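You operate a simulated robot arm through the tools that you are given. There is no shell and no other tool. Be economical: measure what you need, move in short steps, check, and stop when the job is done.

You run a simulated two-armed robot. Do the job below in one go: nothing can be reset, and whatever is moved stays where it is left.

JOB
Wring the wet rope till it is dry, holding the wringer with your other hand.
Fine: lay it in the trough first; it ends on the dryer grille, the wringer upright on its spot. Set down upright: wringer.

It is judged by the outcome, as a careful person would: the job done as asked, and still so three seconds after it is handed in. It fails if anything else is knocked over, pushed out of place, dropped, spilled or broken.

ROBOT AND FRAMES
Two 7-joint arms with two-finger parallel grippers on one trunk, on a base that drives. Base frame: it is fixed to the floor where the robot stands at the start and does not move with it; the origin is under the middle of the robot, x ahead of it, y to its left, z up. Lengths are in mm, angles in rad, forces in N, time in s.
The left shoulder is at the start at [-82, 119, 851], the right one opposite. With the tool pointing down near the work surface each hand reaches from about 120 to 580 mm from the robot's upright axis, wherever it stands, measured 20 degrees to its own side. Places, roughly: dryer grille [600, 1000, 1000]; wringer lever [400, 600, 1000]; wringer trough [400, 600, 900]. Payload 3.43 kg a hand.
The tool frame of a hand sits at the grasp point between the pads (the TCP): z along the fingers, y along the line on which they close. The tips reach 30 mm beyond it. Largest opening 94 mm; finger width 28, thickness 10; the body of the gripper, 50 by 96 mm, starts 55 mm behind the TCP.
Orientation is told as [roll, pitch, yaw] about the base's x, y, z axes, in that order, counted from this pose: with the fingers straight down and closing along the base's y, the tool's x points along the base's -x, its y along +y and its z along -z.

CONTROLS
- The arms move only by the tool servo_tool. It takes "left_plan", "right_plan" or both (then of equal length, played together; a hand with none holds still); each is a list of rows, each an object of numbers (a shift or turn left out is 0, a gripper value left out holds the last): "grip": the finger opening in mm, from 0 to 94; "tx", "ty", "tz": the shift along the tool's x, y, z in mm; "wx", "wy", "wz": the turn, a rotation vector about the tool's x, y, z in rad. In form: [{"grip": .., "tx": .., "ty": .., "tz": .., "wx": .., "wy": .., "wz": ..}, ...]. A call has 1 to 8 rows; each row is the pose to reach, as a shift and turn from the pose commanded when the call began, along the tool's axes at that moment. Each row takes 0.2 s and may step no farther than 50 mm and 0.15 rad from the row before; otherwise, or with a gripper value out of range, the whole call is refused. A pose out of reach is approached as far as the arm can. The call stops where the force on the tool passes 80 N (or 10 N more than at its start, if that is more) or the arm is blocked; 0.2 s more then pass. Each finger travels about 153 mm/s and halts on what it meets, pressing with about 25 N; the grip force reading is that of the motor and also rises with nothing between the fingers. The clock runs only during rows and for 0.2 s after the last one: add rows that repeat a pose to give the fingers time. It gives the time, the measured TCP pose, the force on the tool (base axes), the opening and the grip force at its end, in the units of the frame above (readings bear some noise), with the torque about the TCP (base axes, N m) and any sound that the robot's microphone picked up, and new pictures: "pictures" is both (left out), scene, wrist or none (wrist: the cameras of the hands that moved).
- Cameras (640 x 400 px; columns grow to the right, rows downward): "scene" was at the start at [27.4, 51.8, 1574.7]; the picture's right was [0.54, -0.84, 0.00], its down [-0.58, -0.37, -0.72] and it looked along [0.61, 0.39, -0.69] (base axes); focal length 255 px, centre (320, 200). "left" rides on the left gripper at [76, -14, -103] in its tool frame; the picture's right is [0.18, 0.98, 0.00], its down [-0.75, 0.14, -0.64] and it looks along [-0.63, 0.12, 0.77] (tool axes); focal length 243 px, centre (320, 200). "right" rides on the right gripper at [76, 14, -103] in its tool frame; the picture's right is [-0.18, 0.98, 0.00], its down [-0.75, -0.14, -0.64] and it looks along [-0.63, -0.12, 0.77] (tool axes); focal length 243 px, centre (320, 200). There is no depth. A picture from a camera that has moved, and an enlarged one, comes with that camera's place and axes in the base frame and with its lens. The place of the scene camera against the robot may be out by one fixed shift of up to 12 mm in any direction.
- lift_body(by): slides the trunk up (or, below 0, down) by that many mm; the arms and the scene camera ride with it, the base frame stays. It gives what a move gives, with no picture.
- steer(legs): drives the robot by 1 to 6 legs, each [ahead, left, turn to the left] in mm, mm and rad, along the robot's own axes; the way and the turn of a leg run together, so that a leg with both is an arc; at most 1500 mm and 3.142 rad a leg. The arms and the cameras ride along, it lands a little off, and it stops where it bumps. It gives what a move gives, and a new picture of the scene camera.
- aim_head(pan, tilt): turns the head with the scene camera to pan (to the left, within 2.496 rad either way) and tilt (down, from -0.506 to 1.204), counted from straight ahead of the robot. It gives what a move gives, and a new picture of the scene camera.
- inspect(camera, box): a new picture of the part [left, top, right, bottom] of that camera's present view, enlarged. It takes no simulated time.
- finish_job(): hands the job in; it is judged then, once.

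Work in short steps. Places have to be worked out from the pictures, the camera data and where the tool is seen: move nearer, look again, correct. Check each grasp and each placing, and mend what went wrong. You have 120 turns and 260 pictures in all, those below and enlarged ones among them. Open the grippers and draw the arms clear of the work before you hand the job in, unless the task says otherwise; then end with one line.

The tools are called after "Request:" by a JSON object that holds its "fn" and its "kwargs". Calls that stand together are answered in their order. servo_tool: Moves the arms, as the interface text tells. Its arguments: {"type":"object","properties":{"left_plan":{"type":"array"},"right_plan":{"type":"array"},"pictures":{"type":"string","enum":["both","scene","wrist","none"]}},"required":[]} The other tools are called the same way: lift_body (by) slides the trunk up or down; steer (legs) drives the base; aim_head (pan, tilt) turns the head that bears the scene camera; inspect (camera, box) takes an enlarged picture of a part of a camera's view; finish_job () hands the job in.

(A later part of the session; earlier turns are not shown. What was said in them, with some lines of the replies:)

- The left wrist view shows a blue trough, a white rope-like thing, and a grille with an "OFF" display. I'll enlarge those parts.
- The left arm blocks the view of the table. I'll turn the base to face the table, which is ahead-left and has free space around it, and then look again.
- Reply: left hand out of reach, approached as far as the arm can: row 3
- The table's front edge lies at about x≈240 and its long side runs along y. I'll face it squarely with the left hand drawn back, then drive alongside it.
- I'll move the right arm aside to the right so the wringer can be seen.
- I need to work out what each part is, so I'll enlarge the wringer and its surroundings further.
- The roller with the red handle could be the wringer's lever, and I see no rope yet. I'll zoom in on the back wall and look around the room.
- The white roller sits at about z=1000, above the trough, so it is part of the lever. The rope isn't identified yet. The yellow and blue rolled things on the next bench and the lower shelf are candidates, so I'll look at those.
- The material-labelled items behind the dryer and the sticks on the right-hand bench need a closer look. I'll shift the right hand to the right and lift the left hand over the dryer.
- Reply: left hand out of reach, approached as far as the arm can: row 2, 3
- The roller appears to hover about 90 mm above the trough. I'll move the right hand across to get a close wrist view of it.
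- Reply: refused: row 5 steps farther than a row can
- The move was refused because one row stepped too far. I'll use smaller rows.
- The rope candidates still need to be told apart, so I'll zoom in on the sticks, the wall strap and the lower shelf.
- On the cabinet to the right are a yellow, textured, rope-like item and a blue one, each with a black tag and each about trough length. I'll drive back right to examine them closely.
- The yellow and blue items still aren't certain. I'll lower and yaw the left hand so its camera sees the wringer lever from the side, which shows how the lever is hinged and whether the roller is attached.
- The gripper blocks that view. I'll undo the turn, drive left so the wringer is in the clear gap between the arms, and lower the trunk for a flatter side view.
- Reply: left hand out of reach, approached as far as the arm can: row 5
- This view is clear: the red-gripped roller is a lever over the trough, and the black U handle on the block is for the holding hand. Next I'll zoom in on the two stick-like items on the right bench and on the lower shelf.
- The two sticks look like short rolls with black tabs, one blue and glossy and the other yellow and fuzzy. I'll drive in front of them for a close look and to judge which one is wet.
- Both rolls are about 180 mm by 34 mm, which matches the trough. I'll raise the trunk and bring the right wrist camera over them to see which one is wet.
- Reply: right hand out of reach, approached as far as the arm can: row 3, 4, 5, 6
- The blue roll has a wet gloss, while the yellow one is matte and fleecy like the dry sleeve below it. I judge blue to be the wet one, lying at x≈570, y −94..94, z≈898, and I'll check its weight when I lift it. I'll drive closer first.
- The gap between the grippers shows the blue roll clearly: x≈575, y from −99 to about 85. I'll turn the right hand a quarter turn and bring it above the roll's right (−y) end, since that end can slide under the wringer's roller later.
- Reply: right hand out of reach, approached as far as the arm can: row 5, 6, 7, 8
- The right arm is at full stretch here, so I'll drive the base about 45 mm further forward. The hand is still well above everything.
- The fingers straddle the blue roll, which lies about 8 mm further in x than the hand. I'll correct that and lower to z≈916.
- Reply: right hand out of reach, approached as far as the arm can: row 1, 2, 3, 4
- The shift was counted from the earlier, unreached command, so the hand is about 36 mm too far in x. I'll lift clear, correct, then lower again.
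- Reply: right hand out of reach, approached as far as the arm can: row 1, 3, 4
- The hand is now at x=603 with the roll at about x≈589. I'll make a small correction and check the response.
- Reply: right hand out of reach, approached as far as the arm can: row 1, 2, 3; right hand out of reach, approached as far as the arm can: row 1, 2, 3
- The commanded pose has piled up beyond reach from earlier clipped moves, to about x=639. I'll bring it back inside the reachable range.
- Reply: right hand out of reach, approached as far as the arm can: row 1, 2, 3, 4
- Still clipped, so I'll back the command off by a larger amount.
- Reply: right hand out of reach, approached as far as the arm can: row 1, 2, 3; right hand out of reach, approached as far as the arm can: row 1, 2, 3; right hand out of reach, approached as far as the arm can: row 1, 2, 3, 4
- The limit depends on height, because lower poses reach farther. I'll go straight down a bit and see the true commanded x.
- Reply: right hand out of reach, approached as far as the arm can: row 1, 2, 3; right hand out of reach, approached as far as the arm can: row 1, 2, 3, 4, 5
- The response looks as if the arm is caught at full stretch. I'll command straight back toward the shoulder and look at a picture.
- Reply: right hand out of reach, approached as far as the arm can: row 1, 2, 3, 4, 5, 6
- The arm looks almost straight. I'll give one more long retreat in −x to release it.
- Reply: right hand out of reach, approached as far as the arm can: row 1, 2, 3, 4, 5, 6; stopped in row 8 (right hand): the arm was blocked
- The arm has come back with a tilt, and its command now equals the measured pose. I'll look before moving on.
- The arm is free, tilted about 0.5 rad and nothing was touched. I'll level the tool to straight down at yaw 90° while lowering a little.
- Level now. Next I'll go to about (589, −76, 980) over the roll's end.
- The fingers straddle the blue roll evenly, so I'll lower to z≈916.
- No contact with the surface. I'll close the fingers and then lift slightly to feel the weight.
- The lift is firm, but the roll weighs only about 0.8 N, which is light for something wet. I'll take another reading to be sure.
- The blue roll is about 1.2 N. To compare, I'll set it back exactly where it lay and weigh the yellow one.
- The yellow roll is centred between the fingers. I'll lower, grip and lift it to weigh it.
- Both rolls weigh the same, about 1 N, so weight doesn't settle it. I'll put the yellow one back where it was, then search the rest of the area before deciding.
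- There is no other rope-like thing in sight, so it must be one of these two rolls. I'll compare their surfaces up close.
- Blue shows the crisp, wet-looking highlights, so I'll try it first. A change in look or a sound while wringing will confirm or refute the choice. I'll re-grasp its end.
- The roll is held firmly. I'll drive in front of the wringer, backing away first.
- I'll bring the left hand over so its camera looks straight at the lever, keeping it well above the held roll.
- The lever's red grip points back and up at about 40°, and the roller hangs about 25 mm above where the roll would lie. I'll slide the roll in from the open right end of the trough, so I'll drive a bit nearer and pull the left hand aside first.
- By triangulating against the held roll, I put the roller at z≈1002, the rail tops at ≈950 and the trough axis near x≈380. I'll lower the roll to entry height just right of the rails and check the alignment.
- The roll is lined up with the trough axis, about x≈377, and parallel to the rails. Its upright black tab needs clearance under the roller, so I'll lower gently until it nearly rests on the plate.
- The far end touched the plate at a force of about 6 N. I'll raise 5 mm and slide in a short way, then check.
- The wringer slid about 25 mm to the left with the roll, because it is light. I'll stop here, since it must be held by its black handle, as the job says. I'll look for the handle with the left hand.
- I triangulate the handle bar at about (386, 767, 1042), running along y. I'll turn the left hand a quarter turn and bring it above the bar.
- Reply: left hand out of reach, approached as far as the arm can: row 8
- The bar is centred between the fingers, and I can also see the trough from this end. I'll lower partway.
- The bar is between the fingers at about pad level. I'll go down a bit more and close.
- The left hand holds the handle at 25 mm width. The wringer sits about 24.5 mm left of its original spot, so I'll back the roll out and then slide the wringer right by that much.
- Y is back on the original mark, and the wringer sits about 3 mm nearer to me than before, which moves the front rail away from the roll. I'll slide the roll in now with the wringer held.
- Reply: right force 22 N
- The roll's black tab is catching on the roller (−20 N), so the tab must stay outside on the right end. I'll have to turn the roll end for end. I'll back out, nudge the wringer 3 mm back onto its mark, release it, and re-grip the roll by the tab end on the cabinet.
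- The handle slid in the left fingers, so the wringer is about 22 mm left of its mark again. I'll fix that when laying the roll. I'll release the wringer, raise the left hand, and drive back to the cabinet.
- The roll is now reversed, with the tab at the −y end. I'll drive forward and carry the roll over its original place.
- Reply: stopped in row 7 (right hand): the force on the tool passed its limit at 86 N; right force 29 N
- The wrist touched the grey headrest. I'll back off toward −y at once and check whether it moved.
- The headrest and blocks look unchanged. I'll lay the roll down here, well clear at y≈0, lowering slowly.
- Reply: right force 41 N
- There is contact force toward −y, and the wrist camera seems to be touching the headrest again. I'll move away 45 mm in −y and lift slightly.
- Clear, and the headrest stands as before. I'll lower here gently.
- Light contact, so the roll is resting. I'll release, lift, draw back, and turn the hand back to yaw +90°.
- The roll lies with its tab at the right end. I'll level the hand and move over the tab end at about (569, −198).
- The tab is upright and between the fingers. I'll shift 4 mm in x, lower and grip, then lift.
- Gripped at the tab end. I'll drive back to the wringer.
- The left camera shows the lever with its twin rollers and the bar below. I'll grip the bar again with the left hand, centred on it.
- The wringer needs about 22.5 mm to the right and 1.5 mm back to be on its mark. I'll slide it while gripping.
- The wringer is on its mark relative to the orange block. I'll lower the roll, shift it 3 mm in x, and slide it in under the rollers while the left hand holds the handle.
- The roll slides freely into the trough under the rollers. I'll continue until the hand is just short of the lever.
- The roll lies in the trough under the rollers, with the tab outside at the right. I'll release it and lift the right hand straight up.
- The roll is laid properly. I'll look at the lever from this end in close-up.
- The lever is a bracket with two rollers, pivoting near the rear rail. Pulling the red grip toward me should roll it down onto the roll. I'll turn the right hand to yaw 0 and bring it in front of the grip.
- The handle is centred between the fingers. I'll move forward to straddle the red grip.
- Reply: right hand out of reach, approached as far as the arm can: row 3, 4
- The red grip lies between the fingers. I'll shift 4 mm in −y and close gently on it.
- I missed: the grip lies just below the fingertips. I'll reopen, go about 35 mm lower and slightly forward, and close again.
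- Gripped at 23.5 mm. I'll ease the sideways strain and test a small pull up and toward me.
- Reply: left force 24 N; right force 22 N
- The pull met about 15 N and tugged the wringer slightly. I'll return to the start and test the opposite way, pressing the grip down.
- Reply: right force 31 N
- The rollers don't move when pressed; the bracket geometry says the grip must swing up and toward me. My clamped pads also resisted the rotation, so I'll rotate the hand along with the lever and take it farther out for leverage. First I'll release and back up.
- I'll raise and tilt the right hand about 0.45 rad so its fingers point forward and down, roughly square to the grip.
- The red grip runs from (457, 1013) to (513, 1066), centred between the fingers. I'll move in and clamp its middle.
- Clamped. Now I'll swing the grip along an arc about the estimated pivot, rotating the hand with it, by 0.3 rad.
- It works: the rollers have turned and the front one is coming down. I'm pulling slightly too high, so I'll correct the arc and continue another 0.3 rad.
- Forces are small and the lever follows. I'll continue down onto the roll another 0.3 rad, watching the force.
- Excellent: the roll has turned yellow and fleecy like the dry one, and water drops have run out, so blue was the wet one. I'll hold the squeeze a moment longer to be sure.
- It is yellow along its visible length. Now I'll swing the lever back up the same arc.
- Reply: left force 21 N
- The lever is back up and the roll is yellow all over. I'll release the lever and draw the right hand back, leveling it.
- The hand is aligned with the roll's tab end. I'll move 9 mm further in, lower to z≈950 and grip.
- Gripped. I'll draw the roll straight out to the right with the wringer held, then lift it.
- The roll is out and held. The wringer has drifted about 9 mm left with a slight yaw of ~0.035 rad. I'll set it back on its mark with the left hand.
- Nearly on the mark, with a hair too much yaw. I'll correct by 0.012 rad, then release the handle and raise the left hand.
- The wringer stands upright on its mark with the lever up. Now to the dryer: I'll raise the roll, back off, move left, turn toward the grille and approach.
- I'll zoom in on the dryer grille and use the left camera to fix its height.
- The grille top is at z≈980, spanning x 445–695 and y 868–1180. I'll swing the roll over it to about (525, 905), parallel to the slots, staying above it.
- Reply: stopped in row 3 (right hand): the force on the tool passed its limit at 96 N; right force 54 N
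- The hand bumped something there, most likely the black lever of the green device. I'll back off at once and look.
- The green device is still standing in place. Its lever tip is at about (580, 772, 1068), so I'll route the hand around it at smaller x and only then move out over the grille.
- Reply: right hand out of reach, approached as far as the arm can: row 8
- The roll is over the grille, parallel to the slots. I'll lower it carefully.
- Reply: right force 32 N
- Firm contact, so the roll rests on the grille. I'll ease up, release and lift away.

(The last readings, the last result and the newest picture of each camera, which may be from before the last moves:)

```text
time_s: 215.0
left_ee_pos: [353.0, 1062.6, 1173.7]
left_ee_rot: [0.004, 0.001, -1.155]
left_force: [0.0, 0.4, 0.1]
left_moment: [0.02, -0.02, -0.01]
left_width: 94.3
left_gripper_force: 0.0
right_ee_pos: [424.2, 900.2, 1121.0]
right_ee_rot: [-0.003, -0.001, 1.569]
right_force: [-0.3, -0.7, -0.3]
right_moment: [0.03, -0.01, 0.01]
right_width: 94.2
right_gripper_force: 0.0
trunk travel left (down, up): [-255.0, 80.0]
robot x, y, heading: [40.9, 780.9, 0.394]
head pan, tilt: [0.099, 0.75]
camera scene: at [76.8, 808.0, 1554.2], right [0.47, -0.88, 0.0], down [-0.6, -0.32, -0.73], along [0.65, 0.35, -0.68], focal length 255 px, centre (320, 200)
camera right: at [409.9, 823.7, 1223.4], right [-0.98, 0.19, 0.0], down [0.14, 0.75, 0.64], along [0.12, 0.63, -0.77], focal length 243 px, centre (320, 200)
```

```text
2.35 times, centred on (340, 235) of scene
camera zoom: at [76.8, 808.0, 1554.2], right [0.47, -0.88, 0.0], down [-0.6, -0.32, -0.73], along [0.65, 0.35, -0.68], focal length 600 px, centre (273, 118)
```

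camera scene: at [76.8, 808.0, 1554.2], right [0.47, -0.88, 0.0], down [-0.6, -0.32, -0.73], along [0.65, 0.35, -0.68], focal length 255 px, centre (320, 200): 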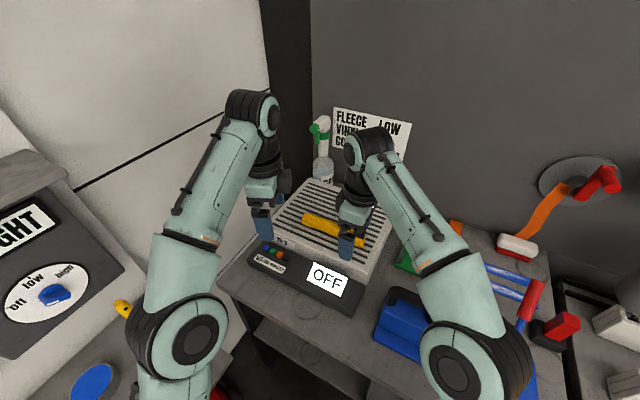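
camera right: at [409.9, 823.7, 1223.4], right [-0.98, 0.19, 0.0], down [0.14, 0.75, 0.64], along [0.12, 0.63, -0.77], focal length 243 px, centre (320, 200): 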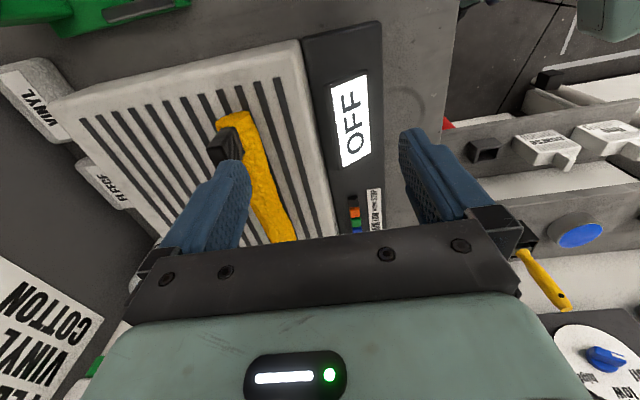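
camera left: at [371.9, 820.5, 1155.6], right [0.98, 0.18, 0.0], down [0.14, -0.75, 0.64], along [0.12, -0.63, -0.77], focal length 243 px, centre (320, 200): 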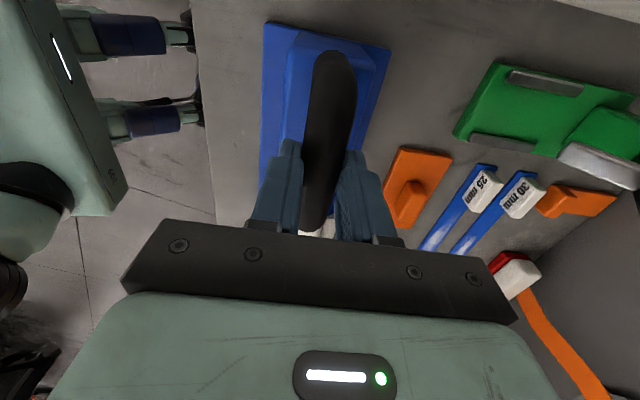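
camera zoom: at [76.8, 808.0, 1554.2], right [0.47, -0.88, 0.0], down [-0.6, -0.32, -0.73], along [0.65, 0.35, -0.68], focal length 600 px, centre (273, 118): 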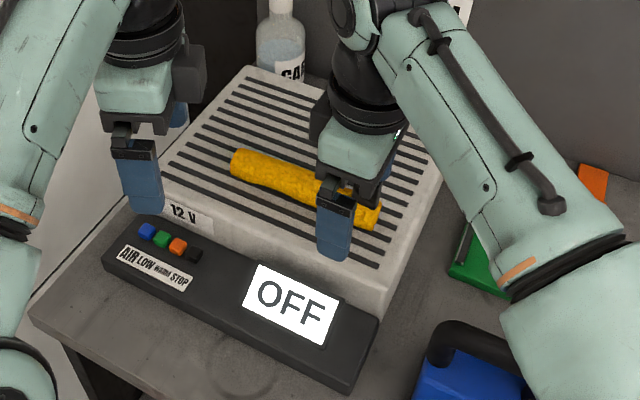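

The roll lies on the grille. I'll back the robot away and take the same view as at the beginning, to check everything else.

Request:
{"fn": "steer", "kwargs": {"legs": [[-200, 0, 0], [0, 0, -0.37], [0, -95, 0]]}}

Request:
{"fn": "servo_tool", "kwargs": {"right_plan": [{"tx": 45}, {"tx": 90}, {"tx": 135}, {"tx": 180}], "pictures": "none"}}

Request:
{"fn": "aim_head", "kwargs": {"pan": 0.1, "tilt": 0.9}}

Request:
{"fn": "inspect", "kwargs": {"camera": "scene", "box": [150, 100, 430, 275]}}

```text
time_s: 218.9
left_ee_pos: [250.3, 759.8, 1174.1]
left_ee_rot: [0.002, -0.001, -1.523]
left_force: [0.6, -0.2, 0.0]
left_moment: [-0.01, 0.04, 0.01]
left_width: 93.8
left_gripper_force: 0.2
right_ee_pos: [259.8, 581.8, 1121.1]
right_ee_rot: [-0.005, 0.0, 1.197]
right_force: [-0.4, -0.7, 0.4]
right_moment: [0.01, 0.0, -0.02]
right_width: 94.0
right_gripper_force: 0.1
trunk travel left (down, up): [-255.0, 80.0]
robot x, y, heading: [-136.9, 606.1, 0.025]
head pan, tilt: [0.099, 0.75]
camera scene: at [-100.5, 622.6, 1554.2], right [0.12, -0.99, 0.0], down [-0.68, -0.08, -0.73], along [0.73, 0.09, -0.68], focal length 255 px, centre (320, 200)
```

scene: 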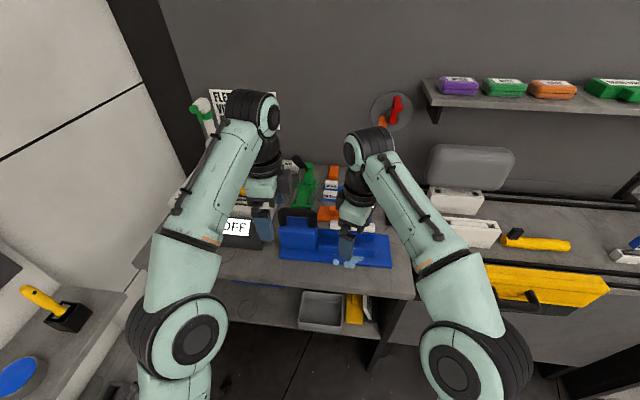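

```text
time_s: 219.9
left_ee_pos: [250.6, 758.5, 1173.3]
left_ee_rot: [0.003, 0.0, -1.523]
left_force: [0.2, -0.5, -0.6]
left_moment: [0.0, -0.01, 0.03]
left_width: 94.1
left_gripper_force: 0.1
right_ee_pos: [191.9, 411.6, 1121.0]
right_ee_rot: [-0.003, -0.001, 1.199]
right_force: [0.1, 0.0, -0.3]
right_moment: [0.03, 0.0, 0.01]
right_width: 93.8
right_gripper_force: 0.0
trunk travel left (down, up): [-255.0, 80.0]
robot x, y, heading: [-139.6, 605.5, 0.026]
head pan, tilt: [0.099, 0.75]
```

```text
time_s: 220.6
left_ee_pos: [252.0, 760.1, 1173.3]
left_ee_rot: [0.003, 0.0, -1.524]
left_force: [0.1, 0.6, -0.2]
left_moment: [0.01, 0.0, 0.01]
left_width: 94.1
left_gripper_force: 0.1
right_ee_pos: [192.5, 413.0, 1122.6]
right_ee_rot: [-0.004, 0.002, 1.199]
right_force: [-0.4, -0.1, 0.3]
right_moment: [0.01, 0.01, -0.02]
right_width: 93.9
right_gripper_force: 0.0
trunk travel left (down, up): [-255.0, 80.0]
robot x, y, heading: [-141.9, 604.1, 0.023]
head pan, tilt: [0.099, 0.901]
camera scene: at [-107.7, 622.2, 1542.3], right [0.12, -0.99, 0.0], down [-0.78, -0.09, -0.62], along [0.62, 0.08, -0.78], focal length 255 px, centre (320, 200)
```

scene: 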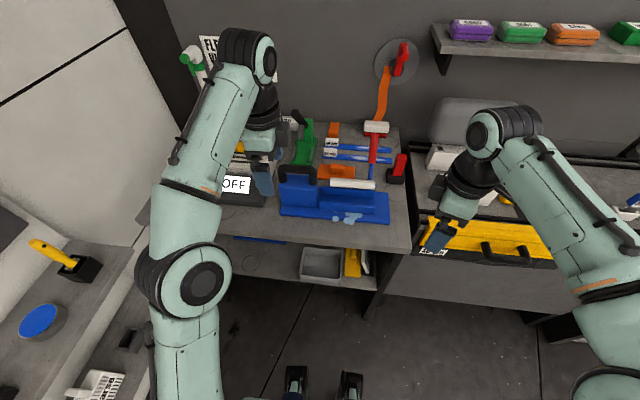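

```text
2.29 times, centred on (290, 188) of scene
camera zoom: at [-107.7, 622.2, 1542.3], right [0.12, -0.99, 0.0], down [-0.78, -0.09, -0.62], along [0.62, 0.08, -0.78], focal length 583 px, centre (389, 229)
```

zoom: 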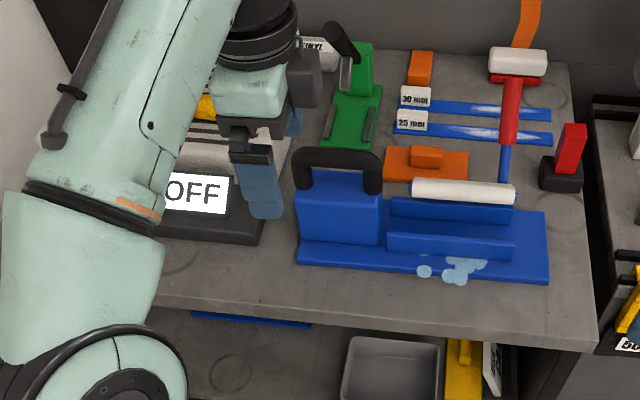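

The wringer, the green device and the rest match their starting layout. I'll draw the left hand back toward me and take a last look at the grille.

Request:
{"fn": "servo_tool", "kwargs": {"left_plan": [{"ty": -40}, {"ty": -80, "tx": -20}, {"ty": -100, "tx": -50}], "pictures": "none"}}

Request:
{"fn": "aim_head", "kwargs": {"pan": 0.45, "tilt": 0.7}}

Request:
{"fn": "inspect", "kwargs": {"camera": "left", "box": [0, 0, 640, 400]}}

```text
time_s: 221.4
left_ee_pos: [153.8, 705.2, 1174.1]
left_ee_rot: [0.003, 0.0, -1.524]
left_force: [0.2, 0.1, 0.8]
left_moment: [0.01, 0.03, 0.03]
left_width: 93.9
left_gripper_force: 0.1
right_ee_pos: [193.0, 412.4, 1122.2]
right_ee_rot: [-0.004, -0.001, 1.196]
right_force: [0.4, -0.5, -0.5]
right_moment: [0.0, 0.02, 0.0]
right_width: 93.9
right_gripper_force: 0.1
trunk travel left (down, up): [-255.0, 80.0]
robot x, y, heading: [-141.7, 603.6, 0.021]
head pan, tilt: [0.099, 0.901]
```

```text
time_s: 222.2
left_ee_pos: [154.8, 706.4, 1172.8]
left_ee_rot: [0.002, -0.001, -1.525]
left_force: [-0.3, -0.2, 0.3]
left_moment: [-0.02, -0.02, 0.01]
left_width: 94.1
left_gripper_force: 0.1
right_ee_pos: [192.4, 413.8, 1121.8]
right_ee_rot: [-0.004, 0.0, 1.198]
right_force: [0.6, 0.3, -0.3]
right_moment: [0.0, -0.02, 0.03]
right_width: 93.9
right_gripper_force: 0.0
trunk travel left (down, up): [-255.0, 80.0]
robot x, y, heading: [-141.0, 604.2, 0.021]
head pan, tilt: [0.45, 0.7]
camera scene: at [-107.1, 651.4, 1558.4], right [0.45, -0.89, 0.0], down [-0.57, -0.29, -0.76], along [0.68, 0.35, -0.64], focal length 255 px, centre (320, 200)
```

scene: 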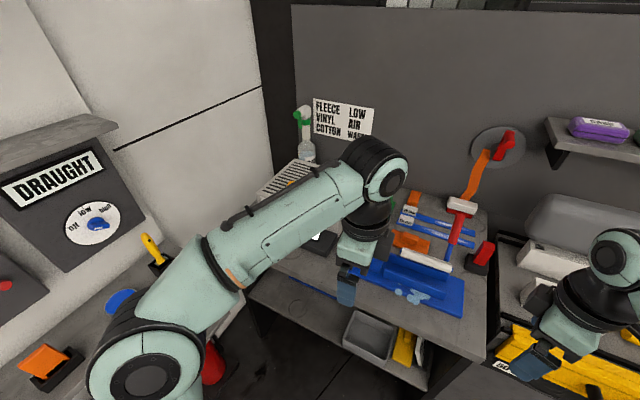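

```text
1.00 times, centred on (320, 200) of left (not enlarged: the box is as wide or as high as the picture)
camera zoom: at [135.8, 781.6, 1276.8], right [0.97, 0.23, 0.0], down [0.17, -0.75, 0.64], along [0.15, -0.62, -0.77], focal length 243 px, centre (320, 200)
```

zoom: 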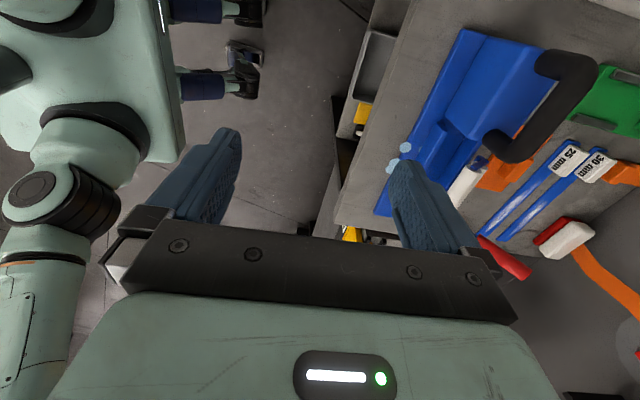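

The roll is dry and on the grille, the wringer stands upright on its spot with its lever up, and both grippers are open and clear. I'll hand the job in.

Request:
{"fn": "finish_job", "kwargs": {}}

```text
The job is handed in.
```

The rope was laid in the trough, wrung dry with the left hand holding the wringer, and now lies on the dryer grille, and the wringer is upright within about 2–3 mm of its original spot. On the way, the right hand bumped the grey headrest twice and the green device's lever once; both looked unmoved afterwards, to within about 3 mm.
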